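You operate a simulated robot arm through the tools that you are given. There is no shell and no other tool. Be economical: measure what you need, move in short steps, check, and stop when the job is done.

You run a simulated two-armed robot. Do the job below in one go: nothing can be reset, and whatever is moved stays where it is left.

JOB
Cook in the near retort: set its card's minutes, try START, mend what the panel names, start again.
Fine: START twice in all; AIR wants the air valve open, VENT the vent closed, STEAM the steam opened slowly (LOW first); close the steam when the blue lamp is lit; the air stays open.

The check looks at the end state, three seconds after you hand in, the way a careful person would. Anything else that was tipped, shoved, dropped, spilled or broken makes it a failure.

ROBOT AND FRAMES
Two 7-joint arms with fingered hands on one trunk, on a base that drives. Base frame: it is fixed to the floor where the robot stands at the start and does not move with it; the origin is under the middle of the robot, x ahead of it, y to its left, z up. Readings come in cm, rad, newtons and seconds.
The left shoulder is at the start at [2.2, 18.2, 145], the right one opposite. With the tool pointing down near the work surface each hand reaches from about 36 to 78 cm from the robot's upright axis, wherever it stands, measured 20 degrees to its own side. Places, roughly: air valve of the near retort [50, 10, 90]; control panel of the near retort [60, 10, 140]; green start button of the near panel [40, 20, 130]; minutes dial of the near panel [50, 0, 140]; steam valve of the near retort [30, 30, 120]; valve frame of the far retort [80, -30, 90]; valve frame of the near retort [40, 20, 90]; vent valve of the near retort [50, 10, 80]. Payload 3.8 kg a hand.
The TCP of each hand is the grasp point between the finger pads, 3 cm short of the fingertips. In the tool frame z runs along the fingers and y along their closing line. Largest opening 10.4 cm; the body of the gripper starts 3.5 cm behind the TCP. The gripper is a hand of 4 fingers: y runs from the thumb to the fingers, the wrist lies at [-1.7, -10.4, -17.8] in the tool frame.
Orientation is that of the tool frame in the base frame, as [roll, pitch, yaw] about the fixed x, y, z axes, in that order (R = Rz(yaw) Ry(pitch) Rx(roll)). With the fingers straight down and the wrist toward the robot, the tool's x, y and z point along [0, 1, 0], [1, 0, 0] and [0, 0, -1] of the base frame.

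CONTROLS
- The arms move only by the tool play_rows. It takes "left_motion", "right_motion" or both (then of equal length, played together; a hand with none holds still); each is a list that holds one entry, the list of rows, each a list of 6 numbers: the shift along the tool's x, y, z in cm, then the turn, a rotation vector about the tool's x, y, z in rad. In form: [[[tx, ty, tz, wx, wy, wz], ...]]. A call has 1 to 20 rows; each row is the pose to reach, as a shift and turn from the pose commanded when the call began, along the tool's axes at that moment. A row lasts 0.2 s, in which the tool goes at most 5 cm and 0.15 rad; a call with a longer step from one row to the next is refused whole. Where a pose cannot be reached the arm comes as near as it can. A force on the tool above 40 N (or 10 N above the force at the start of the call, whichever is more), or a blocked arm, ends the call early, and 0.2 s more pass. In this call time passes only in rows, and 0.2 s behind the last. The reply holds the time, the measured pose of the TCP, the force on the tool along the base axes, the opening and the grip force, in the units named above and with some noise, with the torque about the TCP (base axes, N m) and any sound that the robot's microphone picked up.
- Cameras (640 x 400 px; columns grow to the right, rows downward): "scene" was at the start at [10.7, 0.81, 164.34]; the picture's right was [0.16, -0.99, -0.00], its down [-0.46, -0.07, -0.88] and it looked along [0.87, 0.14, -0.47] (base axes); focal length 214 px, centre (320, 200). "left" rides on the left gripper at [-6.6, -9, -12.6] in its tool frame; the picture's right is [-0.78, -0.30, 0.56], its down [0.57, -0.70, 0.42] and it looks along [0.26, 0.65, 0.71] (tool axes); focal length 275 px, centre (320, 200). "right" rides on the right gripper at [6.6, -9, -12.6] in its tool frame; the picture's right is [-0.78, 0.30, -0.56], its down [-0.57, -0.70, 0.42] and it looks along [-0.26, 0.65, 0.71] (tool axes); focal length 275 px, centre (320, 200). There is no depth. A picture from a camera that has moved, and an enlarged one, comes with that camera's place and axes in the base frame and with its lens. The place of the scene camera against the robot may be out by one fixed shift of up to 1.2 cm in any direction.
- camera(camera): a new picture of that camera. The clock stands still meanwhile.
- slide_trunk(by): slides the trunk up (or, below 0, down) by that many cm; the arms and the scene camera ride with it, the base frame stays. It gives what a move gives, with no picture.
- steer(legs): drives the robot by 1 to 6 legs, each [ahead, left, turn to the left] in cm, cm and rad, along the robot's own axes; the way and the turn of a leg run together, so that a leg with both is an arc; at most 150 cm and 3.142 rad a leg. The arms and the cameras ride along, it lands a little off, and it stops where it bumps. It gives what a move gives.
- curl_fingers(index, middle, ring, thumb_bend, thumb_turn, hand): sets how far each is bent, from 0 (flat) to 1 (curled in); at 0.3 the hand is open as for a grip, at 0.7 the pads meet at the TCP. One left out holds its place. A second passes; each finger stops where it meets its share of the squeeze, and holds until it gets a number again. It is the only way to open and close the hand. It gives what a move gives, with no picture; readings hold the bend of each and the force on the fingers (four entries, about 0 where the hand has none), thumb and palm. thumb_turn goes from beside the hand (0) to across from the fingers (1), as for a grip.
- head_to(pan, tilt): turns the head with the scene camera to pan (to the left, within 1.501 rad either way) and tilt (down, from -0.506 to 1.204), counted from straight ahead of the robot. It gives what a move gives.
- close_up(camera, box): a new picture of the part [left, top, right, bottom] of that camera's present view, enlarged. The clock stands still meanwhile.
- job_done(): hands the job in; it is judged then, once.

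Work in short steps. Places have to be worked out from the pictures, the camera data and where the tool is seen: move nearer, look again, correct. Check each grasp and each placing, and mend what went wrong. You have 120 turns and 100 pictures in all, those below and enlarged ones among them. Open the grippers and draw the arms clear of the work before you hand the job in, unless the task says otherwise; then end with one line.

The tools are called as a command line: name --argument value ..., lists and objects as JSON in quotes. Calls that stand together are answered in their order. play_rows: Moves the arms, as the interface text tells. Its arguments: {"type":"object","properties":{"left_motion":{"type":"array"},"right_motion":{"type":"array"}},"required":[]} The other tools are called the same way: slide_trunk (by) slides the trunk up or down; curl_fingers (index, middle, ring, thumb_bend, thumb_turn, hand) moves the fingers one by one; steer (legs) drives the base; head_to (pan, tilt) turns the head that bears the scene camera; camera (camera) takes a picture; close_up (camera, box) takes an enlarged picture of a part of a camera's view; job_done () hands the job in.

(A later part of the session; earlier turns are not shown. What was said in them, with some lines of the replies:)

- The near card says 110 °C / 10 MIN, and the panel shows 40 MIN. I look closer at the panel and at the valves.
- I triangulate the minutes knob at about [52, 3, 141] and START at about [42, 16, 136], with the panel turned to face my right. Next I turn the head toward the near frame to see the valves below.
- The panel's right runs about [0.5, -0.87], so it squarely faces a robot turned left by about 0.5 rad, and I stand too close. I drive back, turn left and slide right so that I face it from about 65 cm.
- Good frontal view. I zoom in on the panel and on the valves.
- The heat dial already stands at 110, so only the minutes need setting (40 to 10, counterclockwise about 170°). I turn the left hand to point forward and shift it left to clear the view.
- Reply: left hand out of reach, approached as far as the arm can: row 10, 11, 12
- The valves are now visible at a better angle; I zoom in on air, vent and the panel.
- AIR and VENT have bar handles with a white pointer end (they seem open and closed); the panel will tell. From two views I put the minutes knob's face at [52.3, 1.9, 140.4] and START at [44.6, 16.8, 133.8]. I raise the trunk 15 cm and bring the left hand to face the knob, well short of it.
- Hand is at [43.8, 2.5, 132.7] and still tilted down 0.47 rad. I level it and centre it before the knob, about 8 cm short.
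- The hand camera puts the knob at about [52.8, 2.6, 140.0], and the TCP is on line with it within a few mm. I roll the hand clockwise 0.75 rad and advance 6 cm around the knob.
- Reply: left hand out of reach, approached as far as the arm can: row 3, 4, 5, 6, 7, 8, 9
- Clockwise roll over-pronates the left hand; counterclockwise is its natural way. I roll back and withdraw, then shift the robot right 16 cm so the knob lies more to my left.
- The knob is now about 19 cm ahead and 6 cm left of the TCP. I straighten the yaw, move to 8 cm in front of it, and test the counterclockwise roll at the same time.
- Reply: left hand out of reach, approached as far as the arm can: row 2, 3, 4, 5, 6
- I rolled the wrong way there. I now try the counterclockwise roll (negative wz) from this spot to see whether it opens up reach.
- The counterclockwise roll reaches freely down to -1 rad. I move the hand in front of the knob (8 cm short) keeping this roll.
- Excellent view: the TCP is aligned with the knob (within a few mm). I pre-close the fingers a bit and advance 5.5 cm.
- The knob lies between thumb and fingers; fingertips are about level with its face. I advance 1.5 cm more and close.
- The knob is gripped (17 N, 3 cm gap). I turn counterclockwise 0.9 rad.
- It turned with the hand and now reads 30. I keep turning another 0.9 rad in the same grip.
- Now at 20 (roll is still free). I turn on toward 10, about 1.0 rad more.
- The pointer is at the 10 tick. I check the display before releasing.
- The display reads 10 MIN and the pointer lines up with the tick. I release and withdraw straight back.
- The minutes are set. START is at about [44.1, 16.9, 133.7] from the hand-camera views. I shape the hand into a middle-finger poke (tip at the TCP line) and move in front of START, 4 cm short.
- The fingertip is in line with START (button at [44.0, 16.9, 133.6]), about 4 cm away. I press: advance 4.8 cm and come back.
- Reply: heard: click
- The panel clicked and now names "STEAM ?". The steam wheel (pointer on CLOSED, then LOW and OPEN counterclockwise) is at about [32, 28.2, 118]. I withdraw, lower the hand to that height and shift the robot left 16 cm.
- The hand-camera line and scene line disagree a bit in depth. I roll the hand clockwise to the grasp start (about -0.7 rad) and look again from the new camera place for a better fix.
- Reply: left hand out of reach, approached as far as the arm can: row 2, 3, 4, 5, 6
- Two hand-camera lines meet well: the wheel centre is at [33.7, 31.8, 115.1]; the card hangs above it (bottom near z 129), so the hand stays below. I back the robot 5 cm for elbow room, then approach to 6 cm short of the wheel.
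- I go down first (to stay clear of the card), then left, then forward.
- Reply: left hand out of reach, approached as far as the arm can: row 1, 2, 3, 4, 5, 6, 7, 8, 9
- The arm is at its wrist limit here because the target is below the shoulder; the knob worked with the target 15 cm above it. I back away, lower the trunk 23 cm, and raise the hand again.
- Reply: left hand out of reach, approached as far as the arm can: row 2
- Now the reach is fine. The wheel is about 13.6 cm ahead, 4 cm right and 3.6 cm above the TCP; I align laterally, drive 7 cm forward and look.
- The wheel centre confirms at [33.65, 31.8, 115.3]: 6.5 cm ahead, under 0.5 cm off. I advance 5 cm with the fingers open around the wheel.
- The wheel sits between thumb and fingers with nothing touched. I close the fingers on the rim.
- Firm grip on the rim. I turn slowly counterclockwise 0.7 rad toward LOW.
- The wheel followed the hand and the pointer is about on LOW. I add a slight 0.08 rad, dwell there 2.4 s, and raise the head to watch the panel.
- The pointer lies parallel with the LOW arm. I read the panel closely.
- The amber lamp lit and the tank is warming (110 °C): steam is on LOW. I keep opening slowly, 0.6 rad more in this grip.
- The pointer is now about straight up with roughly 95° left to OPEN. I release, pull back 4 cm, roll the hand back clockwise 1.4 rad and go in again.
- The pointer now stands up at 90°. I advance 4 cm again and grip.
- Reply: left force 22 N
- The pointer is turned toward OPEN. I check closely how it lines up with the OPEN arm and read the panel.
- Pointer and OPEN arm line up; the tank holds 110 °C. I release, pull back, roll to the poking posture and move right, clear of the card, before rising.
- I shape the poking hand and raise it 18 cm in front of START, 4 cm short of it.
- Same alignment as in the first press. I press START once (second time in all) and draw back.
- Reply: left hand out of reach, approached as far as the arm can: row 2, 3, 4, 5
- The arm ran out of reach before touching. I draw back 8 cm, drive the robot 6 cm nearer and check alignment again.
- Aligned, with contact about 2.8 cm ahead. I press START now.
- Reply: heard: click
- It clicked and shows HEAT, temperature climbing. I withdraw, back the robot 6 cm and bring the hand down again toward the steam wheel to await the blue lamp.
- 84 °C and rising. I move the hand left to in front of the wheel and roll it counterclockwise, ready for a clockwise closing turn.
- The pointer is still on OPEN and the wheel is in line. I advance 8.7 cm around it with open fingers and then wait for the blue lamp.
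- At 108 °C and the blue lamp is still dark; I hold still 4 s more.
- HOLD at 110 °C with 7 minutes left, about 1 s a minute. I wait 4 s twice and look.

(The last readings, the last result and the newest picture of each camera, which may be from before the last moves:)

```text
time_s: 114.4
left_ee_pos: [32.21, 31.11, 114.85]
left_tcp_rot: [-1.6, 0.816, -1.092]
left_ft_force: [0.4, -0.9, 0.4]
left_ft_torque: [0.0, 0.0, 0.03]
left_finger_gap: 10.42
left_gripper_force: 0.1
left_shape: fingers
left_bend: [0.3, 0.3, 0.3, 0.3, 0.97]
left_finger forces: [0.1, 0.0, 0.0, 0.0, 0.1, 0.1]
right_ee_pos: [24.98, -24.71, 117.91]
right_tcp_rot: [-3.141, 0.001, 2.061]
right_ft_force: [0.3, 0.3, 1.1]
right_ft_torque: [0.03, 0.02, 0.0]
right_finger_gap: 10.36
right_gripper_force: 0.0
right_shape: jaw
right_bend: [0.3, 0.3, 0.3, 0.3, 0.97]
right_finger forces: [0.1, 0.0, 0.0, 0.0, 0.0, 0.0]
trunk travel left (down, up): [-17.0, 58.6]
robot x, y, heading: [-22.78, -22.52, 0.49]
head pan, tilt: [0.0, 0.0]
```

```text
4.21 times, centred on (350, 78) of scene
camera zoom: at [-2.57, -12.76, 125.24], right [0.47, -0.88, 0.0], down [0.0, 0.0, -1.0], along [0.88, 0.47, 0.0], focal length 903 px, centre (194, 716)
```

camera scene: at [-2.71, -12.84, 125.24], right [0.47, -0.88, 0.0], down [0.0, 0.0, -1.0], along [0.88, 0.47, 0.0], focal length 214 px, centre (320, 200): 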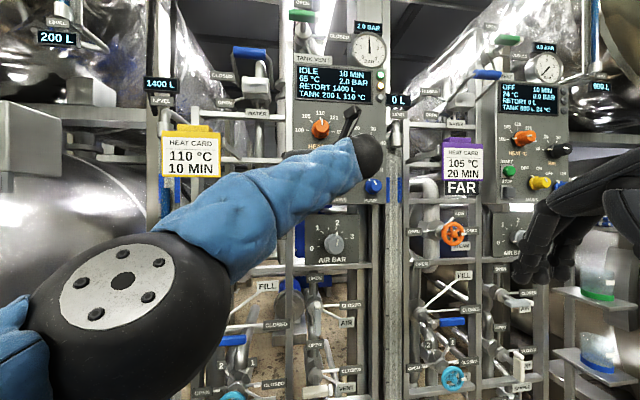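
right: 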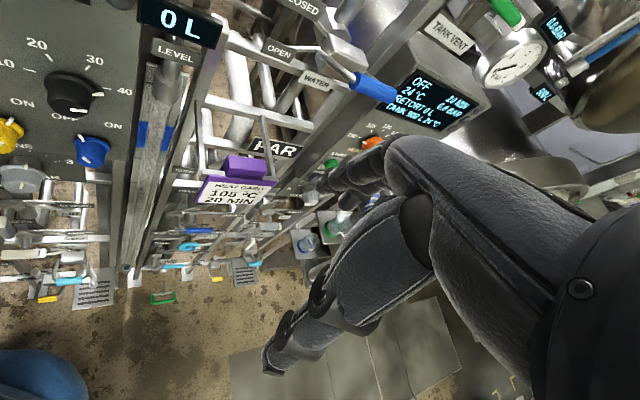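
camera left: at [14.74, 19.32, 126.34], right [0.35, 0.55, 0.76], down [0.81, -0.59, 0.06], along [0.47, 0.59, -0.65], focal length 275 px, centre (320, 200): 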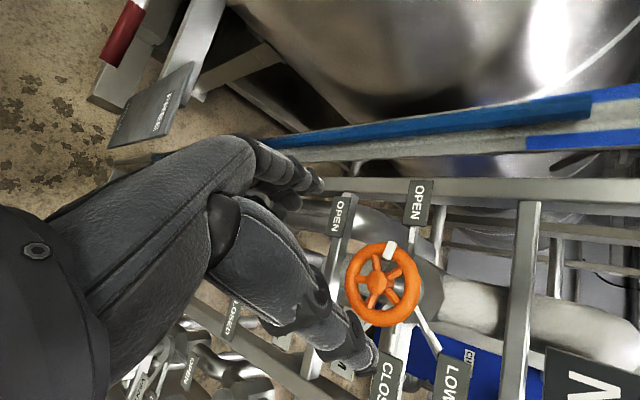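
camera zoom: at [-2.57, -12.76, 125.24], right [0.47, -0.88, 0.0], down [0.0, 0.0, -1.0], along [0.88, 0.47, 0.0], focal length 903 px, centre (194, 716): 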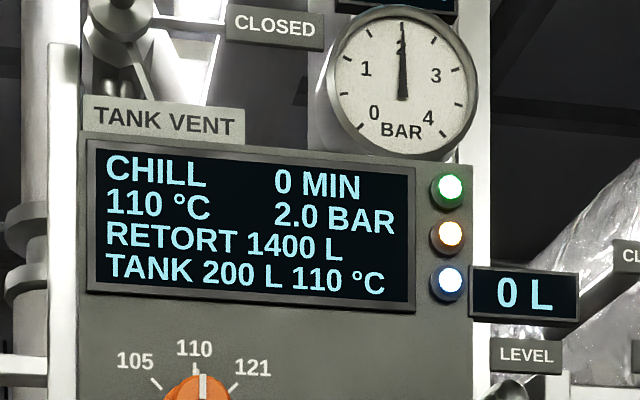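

The blue lamp is lit (CHILL, 0 MIN). I grip the wheel and turn clockwise 1.4 rad.

curl_fingers --hand "left" --index 0.65 --middle 0.65 --ring 0.65 --thumb_bend 0.65

play_rows --left_motion '[[[0, 0, 0, 0, 0, 0.1], [0, 0, 0, 0, 0, 0.2], [0, 0, 0, 0, 0, 0.3], [0, 0, 0, 0, 0, 0.4], [0, 0, 0, 0, 0, 0.5], [0, 0, 0, 0, 0, 0.6], [0, 0, 0, 0, 0, 0.7], [0, 0, 0, 0, 0, 0.8], [0, 0, 0, 0, 0, 0.9], [0, 0, 0, 0, 0, 1.0], [0, 0, 0, 0, 0, 1.1], [0, 0, 0, 0, 0, 1.2], [0, 0, 0, 0, 0, 1.3], [0, 0, 0, 0, 0, 1.4]]]'

camera --camera "left"

```text
time_s: 115.4
left_ee_pos: [32.0, 31.21, 114.7]
left_tcp_rot: [-1.602, 0.817, -1.089]
left_ft_force: [-2.6, 2.7, -4.1]
left_ft_torque: [-0.1, 0.09, 0.09]
left_finger_gap: 6.52
left_gripper_force: 21.9
left_shape: fingers
left_bend: [0.46, 0.52, 0.61, 0.47, 1.0]
left_finger forces: [12.0, 8.3, 3.6, 0.0, 19.2, 0.0]
right_ee_pos: [25.1, -24.74, 118.02]
right_tcp_rot: [-3.14, 0.0, 2.061]
right_ft_force: [-0.5, -0.1, -0.1]
right_ft_torque: [-0.02, 0.02, 0.03]
right_finger_gap: 10.37
right_gripper_force: 0.1
right_shape: jaw
right_bend: [0.3, 0.3, 0.3, 0.3, 0.97]
right_finger forces: [0.0, 0.0, 0.0, 0.0, 0.0, 0.0]
trunk travel left (down, up): [-17.0, 58.6]
robot x, y, heading: [-22.85, -22.55, 0.486]
head pan, tilt: [0.0, 0.0]
```

```text
time_s: 118.4
left_ee_pos: [32.12, 31.52, 114.95]
left_tcp_rot: [1.601, 0.923, 2.1]
left_ft_force: [-6.0, 12.6, 1.3]
left_ft_torque: [-0.08, 0.01, 0.6]
left_finger_gap: 6.51
left_gripper_force: 23.9
left_shape: fingers
left_bend: [0.45, 0.53, 0.6, 0.49, 1.0]
left_finger forces: [13.0, 9.3, 7.9, 0.0, 16.4, 0.0]
right_ee_pos: [24.79, -24.57, 118.01]
right_tcp_rot: [3.141, 0.001, 2.061]
right_ft_force: [0.1, -0.5, -0.1]
right_ft_torque: [0.01, 0.02, -0.01]
right_finger_gap: 10.39
right_gripper_force: 0.0
right_shape: jaw
right_bend: [0.3, 0.3, 0.3, 0.3, 0.97]
right_finger forces: [0.0, 0.0, 0.0, 0.0, 0.0, 0.0]
trunk travel left (down, up): [-17.0, 58.6]
robot x, y, heading: [-22.76, -22.92, 0.49]
head pan, tilt: [0.0, 0.0]
```

```text
27 pictures are left
camera left: at [26.51, 15.68, 115.1], right [0.83, -0.34, 0.43], down [0.46, 0.01, -0.89], along [0.3, 0.94, 0.17], focal length 275 px, centre (320, 200)
```

left: 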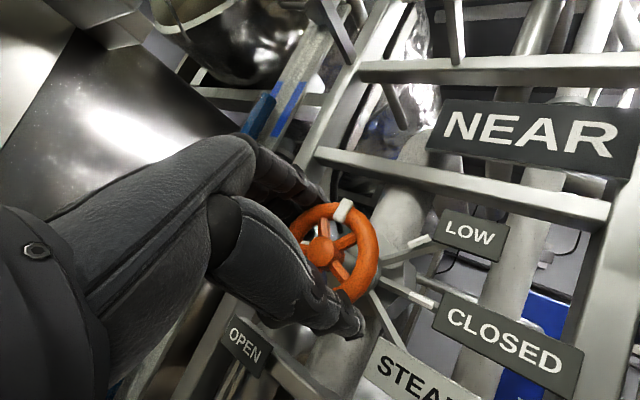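

Halfway: the pointer stands up. I release, pull back, roll counterclockwise 1.4 rad, go in again and grip.

curl_fingers --hand "left" --index 0.3 --middle 0.3 --ring 0.3 --thumb_bend 0.3

play_rows --left_motion '[[[0, 0, -2, 0, 0, 0], [0, 0, -4, 0, 0, -0.1], [0, 0, -4, 0, 0, -0.25], [0, 0, -4, 0, 0, -0.4], [0, 0, -4, 0, 0, -0.55], [0, 0, -4, 0, 0, -0.7], [0, 0, -4, 0, 0, -0.85], [0, 0, -4, 0, 0, -1.0], [0, 0, -4, 0, 0, -1.15], [0, 0, -4, 0, 0, -1.3], [0, 0, -4, 0, 0, -1.4], [0, 0, -2, 0, 0, -1.4], [0, 0, 0, 0, 0, -1.4]]]'

camera --camera "left"

```text
time_s: 119.4
left_ee_pos: [32.21, 31.08, 114.87]
left_tcp_rot: [1.603, 0.925, 2.098]
left_ft_force: [-0.7, 0.2, -0.8]
left_ft_torque: [-0.01, -0.03, 0.0]
left_finger_gap: 10.43
left_gripper_force: 0.1
left_shape: fingers
left_bend: [0.3, 0.3, 0.3, 0.3, 0.97]
left_finger forces: [0.0, 0.0, 0.0, 0.0, 0.0, 0.0]
right_ee_pos: [25.03, -24.62, 117.92]
right_tcp_rot: [-3.14, 0.0, 2.06]
right_ft_force: [-0.6, -0.7, -0.2]
right_ft_torque: [-0.02, 0.03, -0.03]
right_finger_gap: 10.36
right_gripper_force: 0.1
right_shape: jaw
right_bend: [0.3, 0.3, 0.3, 0.3, 0.97]
right_finger forces: [0.0, 0.0, 0.0, 0.0, 0.1, 0.1]
trunk travel left (down, up): [-17.0, 58.6]
robot x, y, heading: [-23.04, -22.67, 0.49]
head pan, tilt: [0.0, 0.0]
```

```text
time_s: 122.2
left_ee_pos: [32.15, 31.13, 115.11]
left_tcp_rot: [-1.601, 0.816, -1.089]
left_ft_force: [-1.0, 0.7, 0.0]
left_ft_torque: [0.02, -0.03, 0.01]
left_finger_gap: 10.44
left_gripper_force: 0.1
left_shape: fingers
left_bend: [0.3, 0.3, 0.3, 0.3, 0.97]
left_finger forces: [0.0, 0.1, 0.0, 0.1, 0.0, 0.0]
right_ee_pos: [25.01, -24.62, 117.95]
right_tcp_rot: [-3.141, 0.0, 2.063]
right_ft_force: [0.4, -0.1, -0.1]
right_ft_torque: [0.0, -0.01, 0.01]
right_finger_gap: 10.38
right_gripper_force: 0.0
right_shape: jaw
right_bend: [0.3, 0.3, 0.3, 0.3, 0.97]
right_finger forces: [0.1, 0.1, 0.0, 0.1, 0.0, 0.0]
trunk travel left (down, up): [-17.0, 58.6]
robot x, y, heading: [-22.68, -22.77, 0.491]
head pan, tilt: [0.0, 0.0]
```

```text
26 pictures are left
camera left: at [22.45, 23.47, 126.32], right [0.35, 0.55, 0.76], down [0.81, -0.59, 0.05], along [0.47, 0.59, -0.65], focal length 275 px, centre (320, 200)
```

left: 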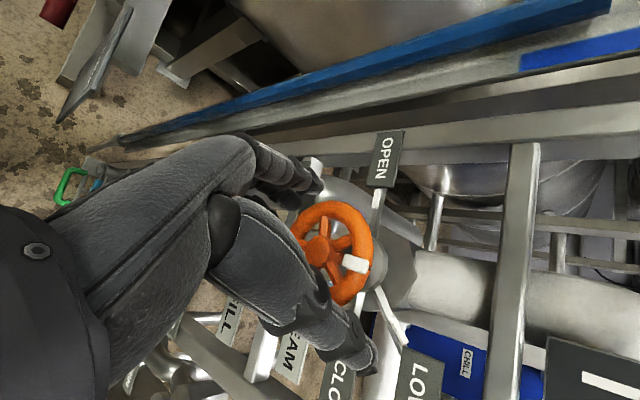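

I grip and turn clockwise 1.4 rad to CLOSED.

curl_fingers --hand "left" --index 0.65 --middle 0.65 --ring 0.65 --thumb_bend 0.65

play_rows --left_motion '[[[0, 0, 0, 0, 0, 0.1], [0, 0, 0, 0, 0, 0.2], [0, 0, 0, 0, 0, 0.3], [0, 0, 0, 0, 0, 0.4], [0, 0, 0, 0, 0, 0.5], [0, 0, 0, 0, 0, 0.6], [0, 0, 0, 0, 0, 0.7], [0, 0, 0, 0, 0, 0.8], [0, 0, 0, 0, 0, 0.9], [0, 0, 0, 0, 0, 1.0], [0, 0, 0, 0, 0, 1.1], [0, 0, 0, 0, 0, 1.2], [0, 0, 0, 0, 0, 1.3], [0, 0, 0, 0, 0, 1.4]]]'

camera --camera "left"

close_up --camera "scene" --box '[280, 30, 420, 125]'

```text
time_s: 123.2
left_ee_pos: [32.11, 31.32, 114.82]
left_tcp_rot: [-1.603, 0.817, -1.09]
left_ft_force: [-5.0, 4.5, -7.1]
left_ft_torque: [-0.11, 0.18, 0.16]
left_finger_gap: 6.52
left_gripper_force: 22.3
left_shape: fingers
left_bend: [0.45, 0.51, 0.6, 0.48, 1.0]
left_finger forces: [12.8, 8.5, 4.4, 0.0, 18.2, 0.0]
right_ee_pos: [25.02, -24.59, 118.0]
right_tcp_rot: [-3.141, -0.001, 2.063]
right_ft_force: [-0.4, -1.0, 0.5]
right_ft_torque: [0.03, 0.0, -0.01]
right_finger_gap: 10.35
right_gripper_force: 0.0
right_shape: jaw
right_bend: [0.3, 0.3, 0.3, 0.3, 0.97]
right_finger forces: [0.1, 0.0, 0.1, 0.1, 0.0, 0.1]
trunk travel left (down, up): [-17.0, 58.6]
robot x, y, heading: [-22.63, -22.66, 0.489]
head pan, tilt: [0.0, 0.0]
```

```text
time_s: 126.2
left_ee_pos: [32.02, 31.36, 114.71]
left_tcp_rot: [1.6, 0.925, 2.098]
left_ft_force: [-2.1, 13.7, 7.0]
left_ft_torque: [-0.06, -0.04, 0.52]
left_finger_gap: 6.53
left_gripper_force: 23.5
left_shape: fingers
left_bend: [0.44, 0.52, 0.6, 0.49, 0.99]
left_finger forces: [14.0, 9.8, 8.1, 0.1, 15.3, 0.0]
right_ee_pos: [24.87, -24.64, 117.98]
right_tcp_rot: [-3.14, 0.001, 2.062]
right_ft_force: [0.4, -1.0, 0.0]
right_ft_torque: [0.0, 0.0, -0.01]
right_finger_gap: 10.37
right_gripper_force: 0.0
right_shape: jaw
right_bend: [0.3, 0.3, 0.3, 0.3, 0.97]
right_finger forces: [0.0, 0.0, 0.0, 0.0, 0.0, 0.0]
trunk travel left (down, up): [-17.0, 58.6]
robot x, y, heading: [-22.95, -22.69, 0.491]
head pan, tilt: [0.0, 0.0]
```

```text
25 pictures are left
camera left: at [26.52, 15.62, 115.1], right [0.83, -0.34, 0.43], down [0.46, 0.01, -0.89], along [0.3, 0.94, 0.17], focal length 275 px, centre (320, 200)
```

left: 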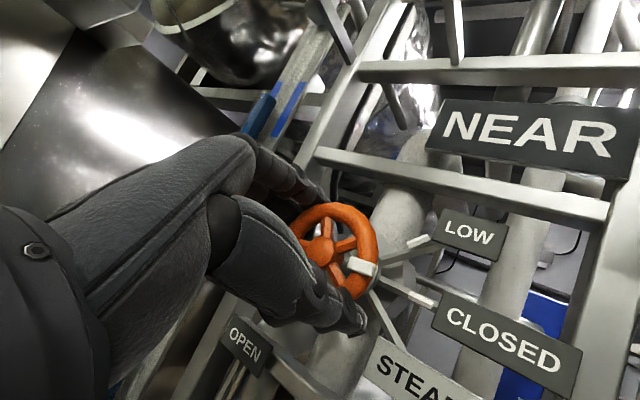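

```text
4.21 times, centred on (350, 78) of scene
camera zoom: at [-2.65, -12.59, 125.24], right [0.47, -0.88, 0.0], down [0.0, 0.0, -1.0], along [0.88, 0.47, 0.0], focal length 903 px, centre (194, 716)
```

zoom: 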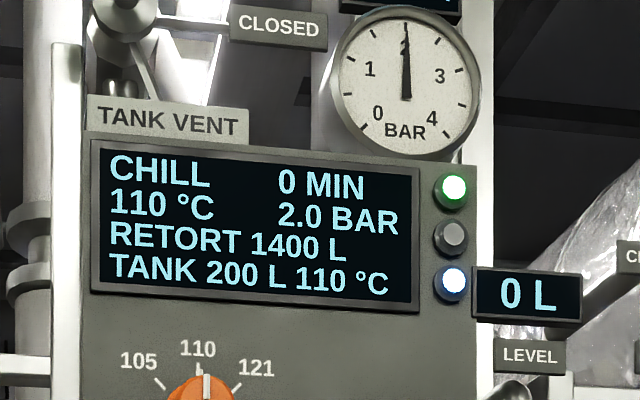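

The amber lamp is out, but the pointer is about 15° short of its original CLOSED angle. I turn clockwise another 0.3 rad.

play_rows --left_motion '[[[0, 0, 0, 0, 0, 0.08], [0, 0, 0, 0, 0, 0.16], [0, 0, 0, 0, 0, 0.24], [0, 0, 0, 0, 0, 0.3]]]'

camera --camera "left"

```text
time_s: 127.1
left_ee_pos: [31.99, 31.52, 114.84]
left_tcp_rot: [1.628, 0.667, 2.155]
left_ft_force: [-5.8, 18.1, -2.7]
left_ft_torque: [-1.04, -0.22, 0.19]
left_finger_gap: 6.52
left_gripper_force: 31.1
left_shape: fingers
left_bend: [0.42, 0.53, 0.62, 0.5, 0.95]
left_finger forces: [13.7, 17.6, 12.5, 0.0, 17.9, 0.0]
left hand out of reach, approached as far as the arm can: row 3, 4
right_ee_pos: [25.06, -24.45, 117.86]
right_tcp_rot: [-3.139, 0.0, 2.062]
right_ft_force: [0.6, -0.3, 0.7]
right_ft_torque: [0.02, 0.04, -0.01]
right_finger_gap: 10.37
right_gripper_force: 0.1
right_shape: jaw
right_bend: [0.3, 0.3, 0.3, 0.3, 0.97]
right_finger forces: [0.0, 0.0, 0.1, 0.0, 0.0, 0.1]
trunk travel left (down, up): [-17.0, 58.6]
robot x, y, heading: [-22.48, -22.63, 0.49]
head pan, tilt: [0.0, 0.0]
stopped in row 4 (left hand): the force on the tool passed its limit at 42 N (the readings are from after the stop); the commanded pose is now the measured one
```

```text
23 pictures are left
camera left: at [26.92, 15.75, 112.54], right [0.9, -0.38, 0.22], down [0.32, 0.21, -0.92], along [0.3, 0.9, 0.31], focal length 275 px, centre (320, 200)
```

left: 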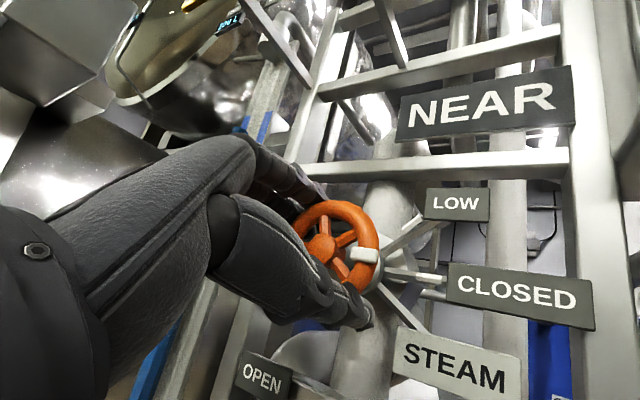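

It reached its stop, and the pointer is parallel to the CLOSED arm. I release, pull back and look.

curl_fingers --hand "left" --index 0.3 --middle 0.3 --ring 0.3 --thumb_bend 0.3

play_rows --left_motion '[[[0, 0, -2, 0, 0, 0], [0, 0, -4, 0, 0, -0.1], [0, 0, -5, 0, 0, -0.2], [0, 0, -5, 0, 0, -0.27]]]'

camera --camera "left"

```text
time_s: 128.1
left_ee_pos: [32.3, 30.68, 115.05]
left_tcp_rot: [1.622, 0.663, 2.135]
left_ft_force: [-0.5, 0.1, 0.6]
left_ft_torque: [0.01, 0.01, -0.02]
left_finger_gap: 10.41
left_gripper_force: 0.1
left_shape: fingers
left_bend: [0.3, 0.3, 0.3, 0.3, 1.0]
left_finger forces: [0.0, 0.0, 0.0, 0.0, 0.1, 0.0]
right_ee_pos: [24.81, -24.63, 117.91]
right_tcp_rot: [-3.141, -0.001, 2.064]
right_ft_force: [-0.1, -0.3, 0.9]
right_ft_torque: [0.01, -0.03, -0.01]
right_finger_gap: 10.37
right_gripper_force: 0.1
right_shape: jaw
right_bend: [0.3, 0.3, 0.3, 0.3, 0.97]
right_finger forces: [0.0, 0.0, 0.0, 0.0, 0.0, 0.0]
trunk travel left (down, up): [-17.0, 58.6]
robot x, y, heading: [-22.74, -22.61, 0.49]
head pan, tilt: [0.0, 0.0]
```

```text
time_s: 129.1
left_ee_pos: [28.01, 28.26, 115.33]
left_tcp_rot: [1.639, 0.934, 2.159]
left_ft_force: [-0.7, -0.1, 0.1]
left_ft_torque: [-0.01, -0.01, 0.01]
left_finger_gap: 10.42
left_gripper_force: 0.1
left_shape: fingers
left_bend: [0.3, 0.3, 0.3, 0.3, 1.0]
left_finger forces: [0.0, 0.0, 0.1, 0.1, 0.0, 0.0]
right_ee_pos: [24.97, -24.61, 117.96]
right_tcp_rot: [3.141, 0.0, 2.064]
right_ft_force: [-0.3, 0.1, 0.7]
right_ft_torque: [-0.02, -0.03, 0.02]
right_finger_gap: 10.35
right_gripper_force: 0.1
right_shape: jaw
right_bend: [0.3, 0.3, 0.3, 0.3, 0.97]
right_finger forces: [0.1, 0.0, 0.1, 0.0, 0.2, 0.0]
trunk travel left (down, up): [-17.0, 58.6]
robot x, y, heading: [-23.04, -22.59, 0.49]
head pan, tilt: [0.0, 0.0]
```

```text
22 pictures are left
camera left: at [22.98, 12.28, 115.84], right [0.85, -0.31, 0.42], down [0.45, 0.01, -0.89], along [0.27, 0.95, 0.14], focal length 275 px, centre (320, 200)
```

left: 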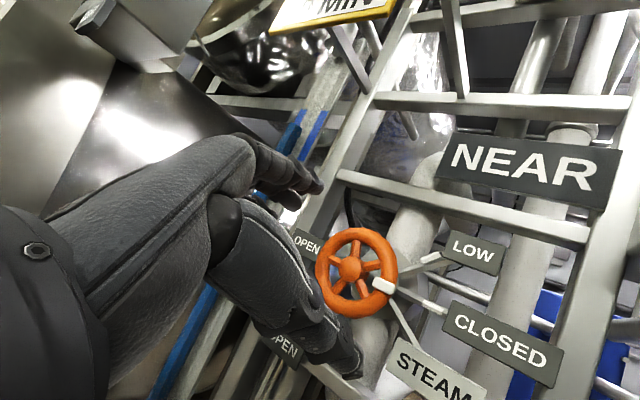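

The pointer seems on CLOSED. I verify in close-up against the CLOSED arm.

close_up --camera "left" --box '[290, 210, 480, 340]'

```text
3.08 times, centred on (385, 275) of left
camera zoom: at [22.98, 12.28, 115.84], right [0.85, -0.31, 0.42], down [0.45, 0.01, -0.89], along [0.27, 0.95, 0.14], focal length 847 px, centre (120, -31)
```

zoom: 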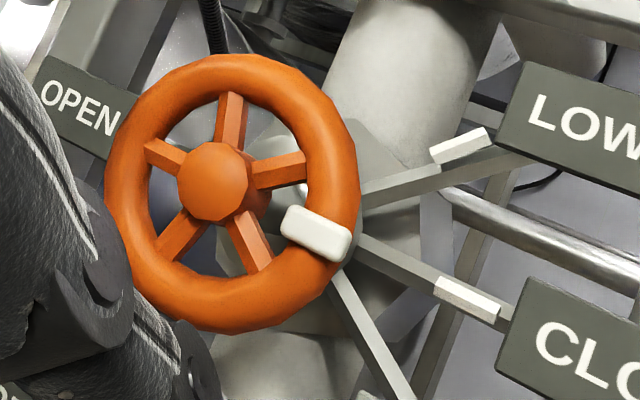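

The pointer is parallel with the CLOSED arm. I pull the hand back and drive away 15 cm, then take a last look at everything.

play_rows --left_motion '[[[0, 0, -3, 0, 0, 0], [0, 0, -5, 0, 0, 0]]]'

steer --legs '[[-15, 0, 0]]'

head_to --pan 0.0 --tilt 0.15

camera --camera "scene"

close_up --camera "scene" --box '[200, 40, 400, 160]'

close_up --camera "scene" --box '[200, 160, 400, 330]'

```text
time_s: 129.7
left_ee_pos: [23.73, 25.6, 115.56]
left_tcp_rot: [1.638, 0.932, 2.159]
left_ft_force: [-1.0, -0.1, 0.3]
left_ft_torque: [0.01, 0.04, 0.02]
left_finger_gap: 10.4
left_gripper_force: 0.1
left_shape: fingers
left_bend: [0.3, 0.3, 0.3, 0.3, 1.0]
left_finger forces: [0.1, 0.0, 0.1, 0.0, 0.1, 0.0]
right_ee_pos: [24.89, -24.67, 117.99]
right_tcp_rot: [-3.141, 0.001, 2.062]
right_ft_force: [-0.1, 0.2, -0.3]
right_ft_torque: [0.04, -0.01, 0.01]
right_finger_gap: 10.37
right_gripper_force: 0.1
right_shape: jaw
right_bend: [0.3, 0.3, 0.3, 0.3, 0.97]
right_finger forces: [0.0, 0.1, 0.1, 0.0, 0.0, 0.0]
trunk travel left (down, up): [-17.0, 58.6]
robot x, y, heading: [-22.7, -22.75, 0.496]
head pan, tilt: [0.0, 0.0]
```

```text
time_s: 131.1
left_ee_pos: [10.31, 18.39, 115.59]
left_tcp_rot: [1.636, 0.933, 2.155]
left_ft_force: [0.3, 0.2, 0.2]
left_ft_torque: [-0.03, 0.03, 0.0]
left_finger_gap: 10.4
left_gripper_force: 0.0
left_shape: fingers
left_bend: [0.3, 0.3, 0.3, 0.3, 1.0]
left_finger forces: [0.0, 0.0, 0.0, 0.0, 0.0, 0.0]
right_ee_pos: [11.45, -31.81, 118.0]
right_tcp_rot: [3.14, 0.002, 2.06]
right_ft_force: [-0.4, 0.5, 1.0]
right_ft_torque: [0.0, -0.05, 0.02]
right_finger_gap: 10.39
right_gripper_force: 0.1
right_shape: jaw
right_bend: [0.3, 0.3, 0.3, 0.3, 0.97]
right_finger forces: [0.0, 0.0, 0.0, 0.0, 0.0, 0.1]
trunk travel left (down, up): [-17.0, 58.6]
robot x, y, heading: [-35.87, -29.75, 0.487]
head pan, tilt: [0.0, 0.0]
```

```text
time_s: 131.8
left_ee_pos: [10.56, 18.37, 115.52]
left_tcp_rot: [1.637, 0.933, 2.156]
left_ft_force: [0.4, -0.9, -0.5]
left_ft_torque: [0.0, -0.02, 0.01]
left_finger_gap: 10.41
left_gripper_force: 0.1
left_shape: fingers
left_bend: [0.3, 0.3, 0.3, 0.3, 1.0]
left_finger forces: [0.0, 0.1, 0.0, 0.1, 0.1, 0.0]
right_ee_pos: [11.64, -31.8, 117.9]
right_tcp_rot: [-3.141, 0.0, 2.062]
right_ft_force: [0.8, 0.7, -0.2]
right_ft_torque: [0.02, -0.01, -0.01]
right_finger_gap: 10.38
right_gripper_force: 0.0
right_shape: jaw
right_bend: [0.3, 0.3, 0.3, 0.3, 0.97]
right_finger forces: [0.1, 0.0, 0.0, 0.1, 0.0, 0.1]
trunk travel left (down, up): [-17.0, 58.6]
robot x, y, heading: [-36.41, -29.87, 0.487]
head pan, tilt: [0.0, 0.15]
```

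```text
20 pictures are left
camera scene: at [-15.72, -19.74, 123.87], right [0.47, -0.88, 0.0], down [-0.13, -0.07, -0.99], along [0.87, 0.47, -0.15], focal length 214 px, centre (320, 200)
```

scene: 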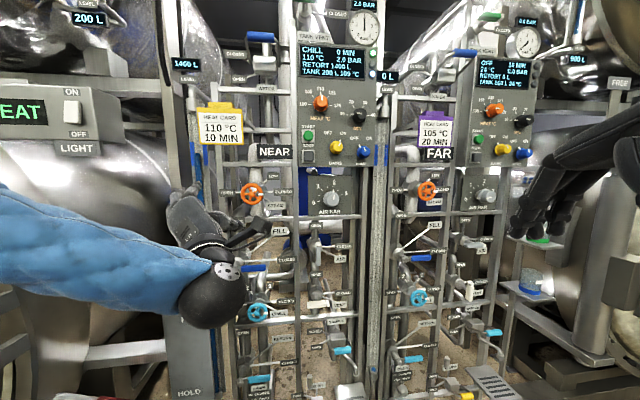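

```text
3.20 times, centred on (300, 100) of scene
camera zoom: at [-15.72, -19.74, 123.87], right [0.47, -0.88, 0.0], down [-0.13, -0.07, -0.99], along [0.87, 0.47, -0.15], focal length 686 px, centre (384, 520)
```

zoom: 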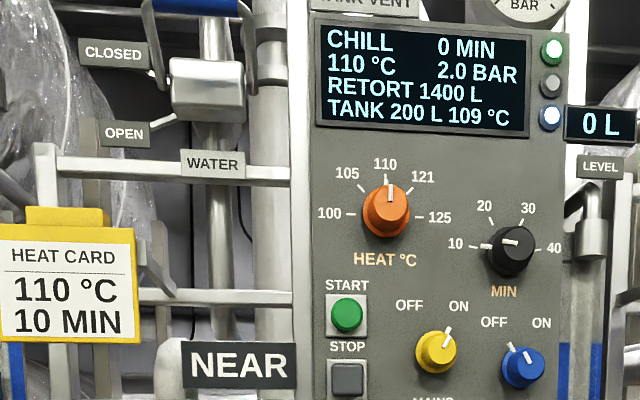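

```text
2.35 times, centred on (300, 245) of scene
camera zoom: at [-15.72, -19.74, 123.87], right [0.47, -0.88, 0.0], down [-0.13, -0.07, -0.99], along [0.87, 0.47, -0.15], focal length 505 px, centre (367, 94)
```

zoom: 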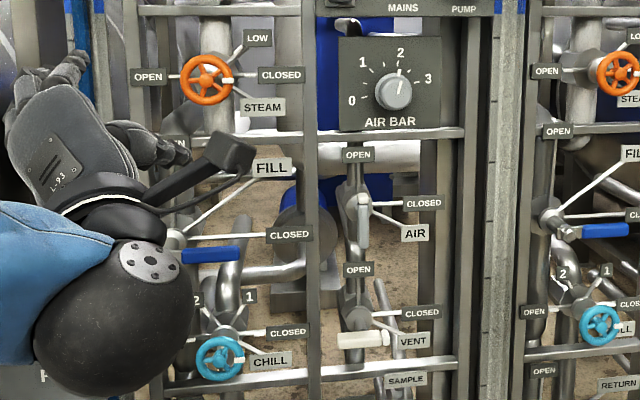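

The near panel reads CHILL with the blue lamp lit. Steam is on CLOSED, the minutes dial is on 10, and air and vent are as I found them. Both hands are open and clear, so I hand the job in.

job_done

```text
The job is handed in.
```

The near retort cooked at 110 °C for 10 minutes on two STARTs; the first named STEAM, which I opened through LOW to OPEN and closed once the blue lamp lit, leaving the air valve untouched and showing open.
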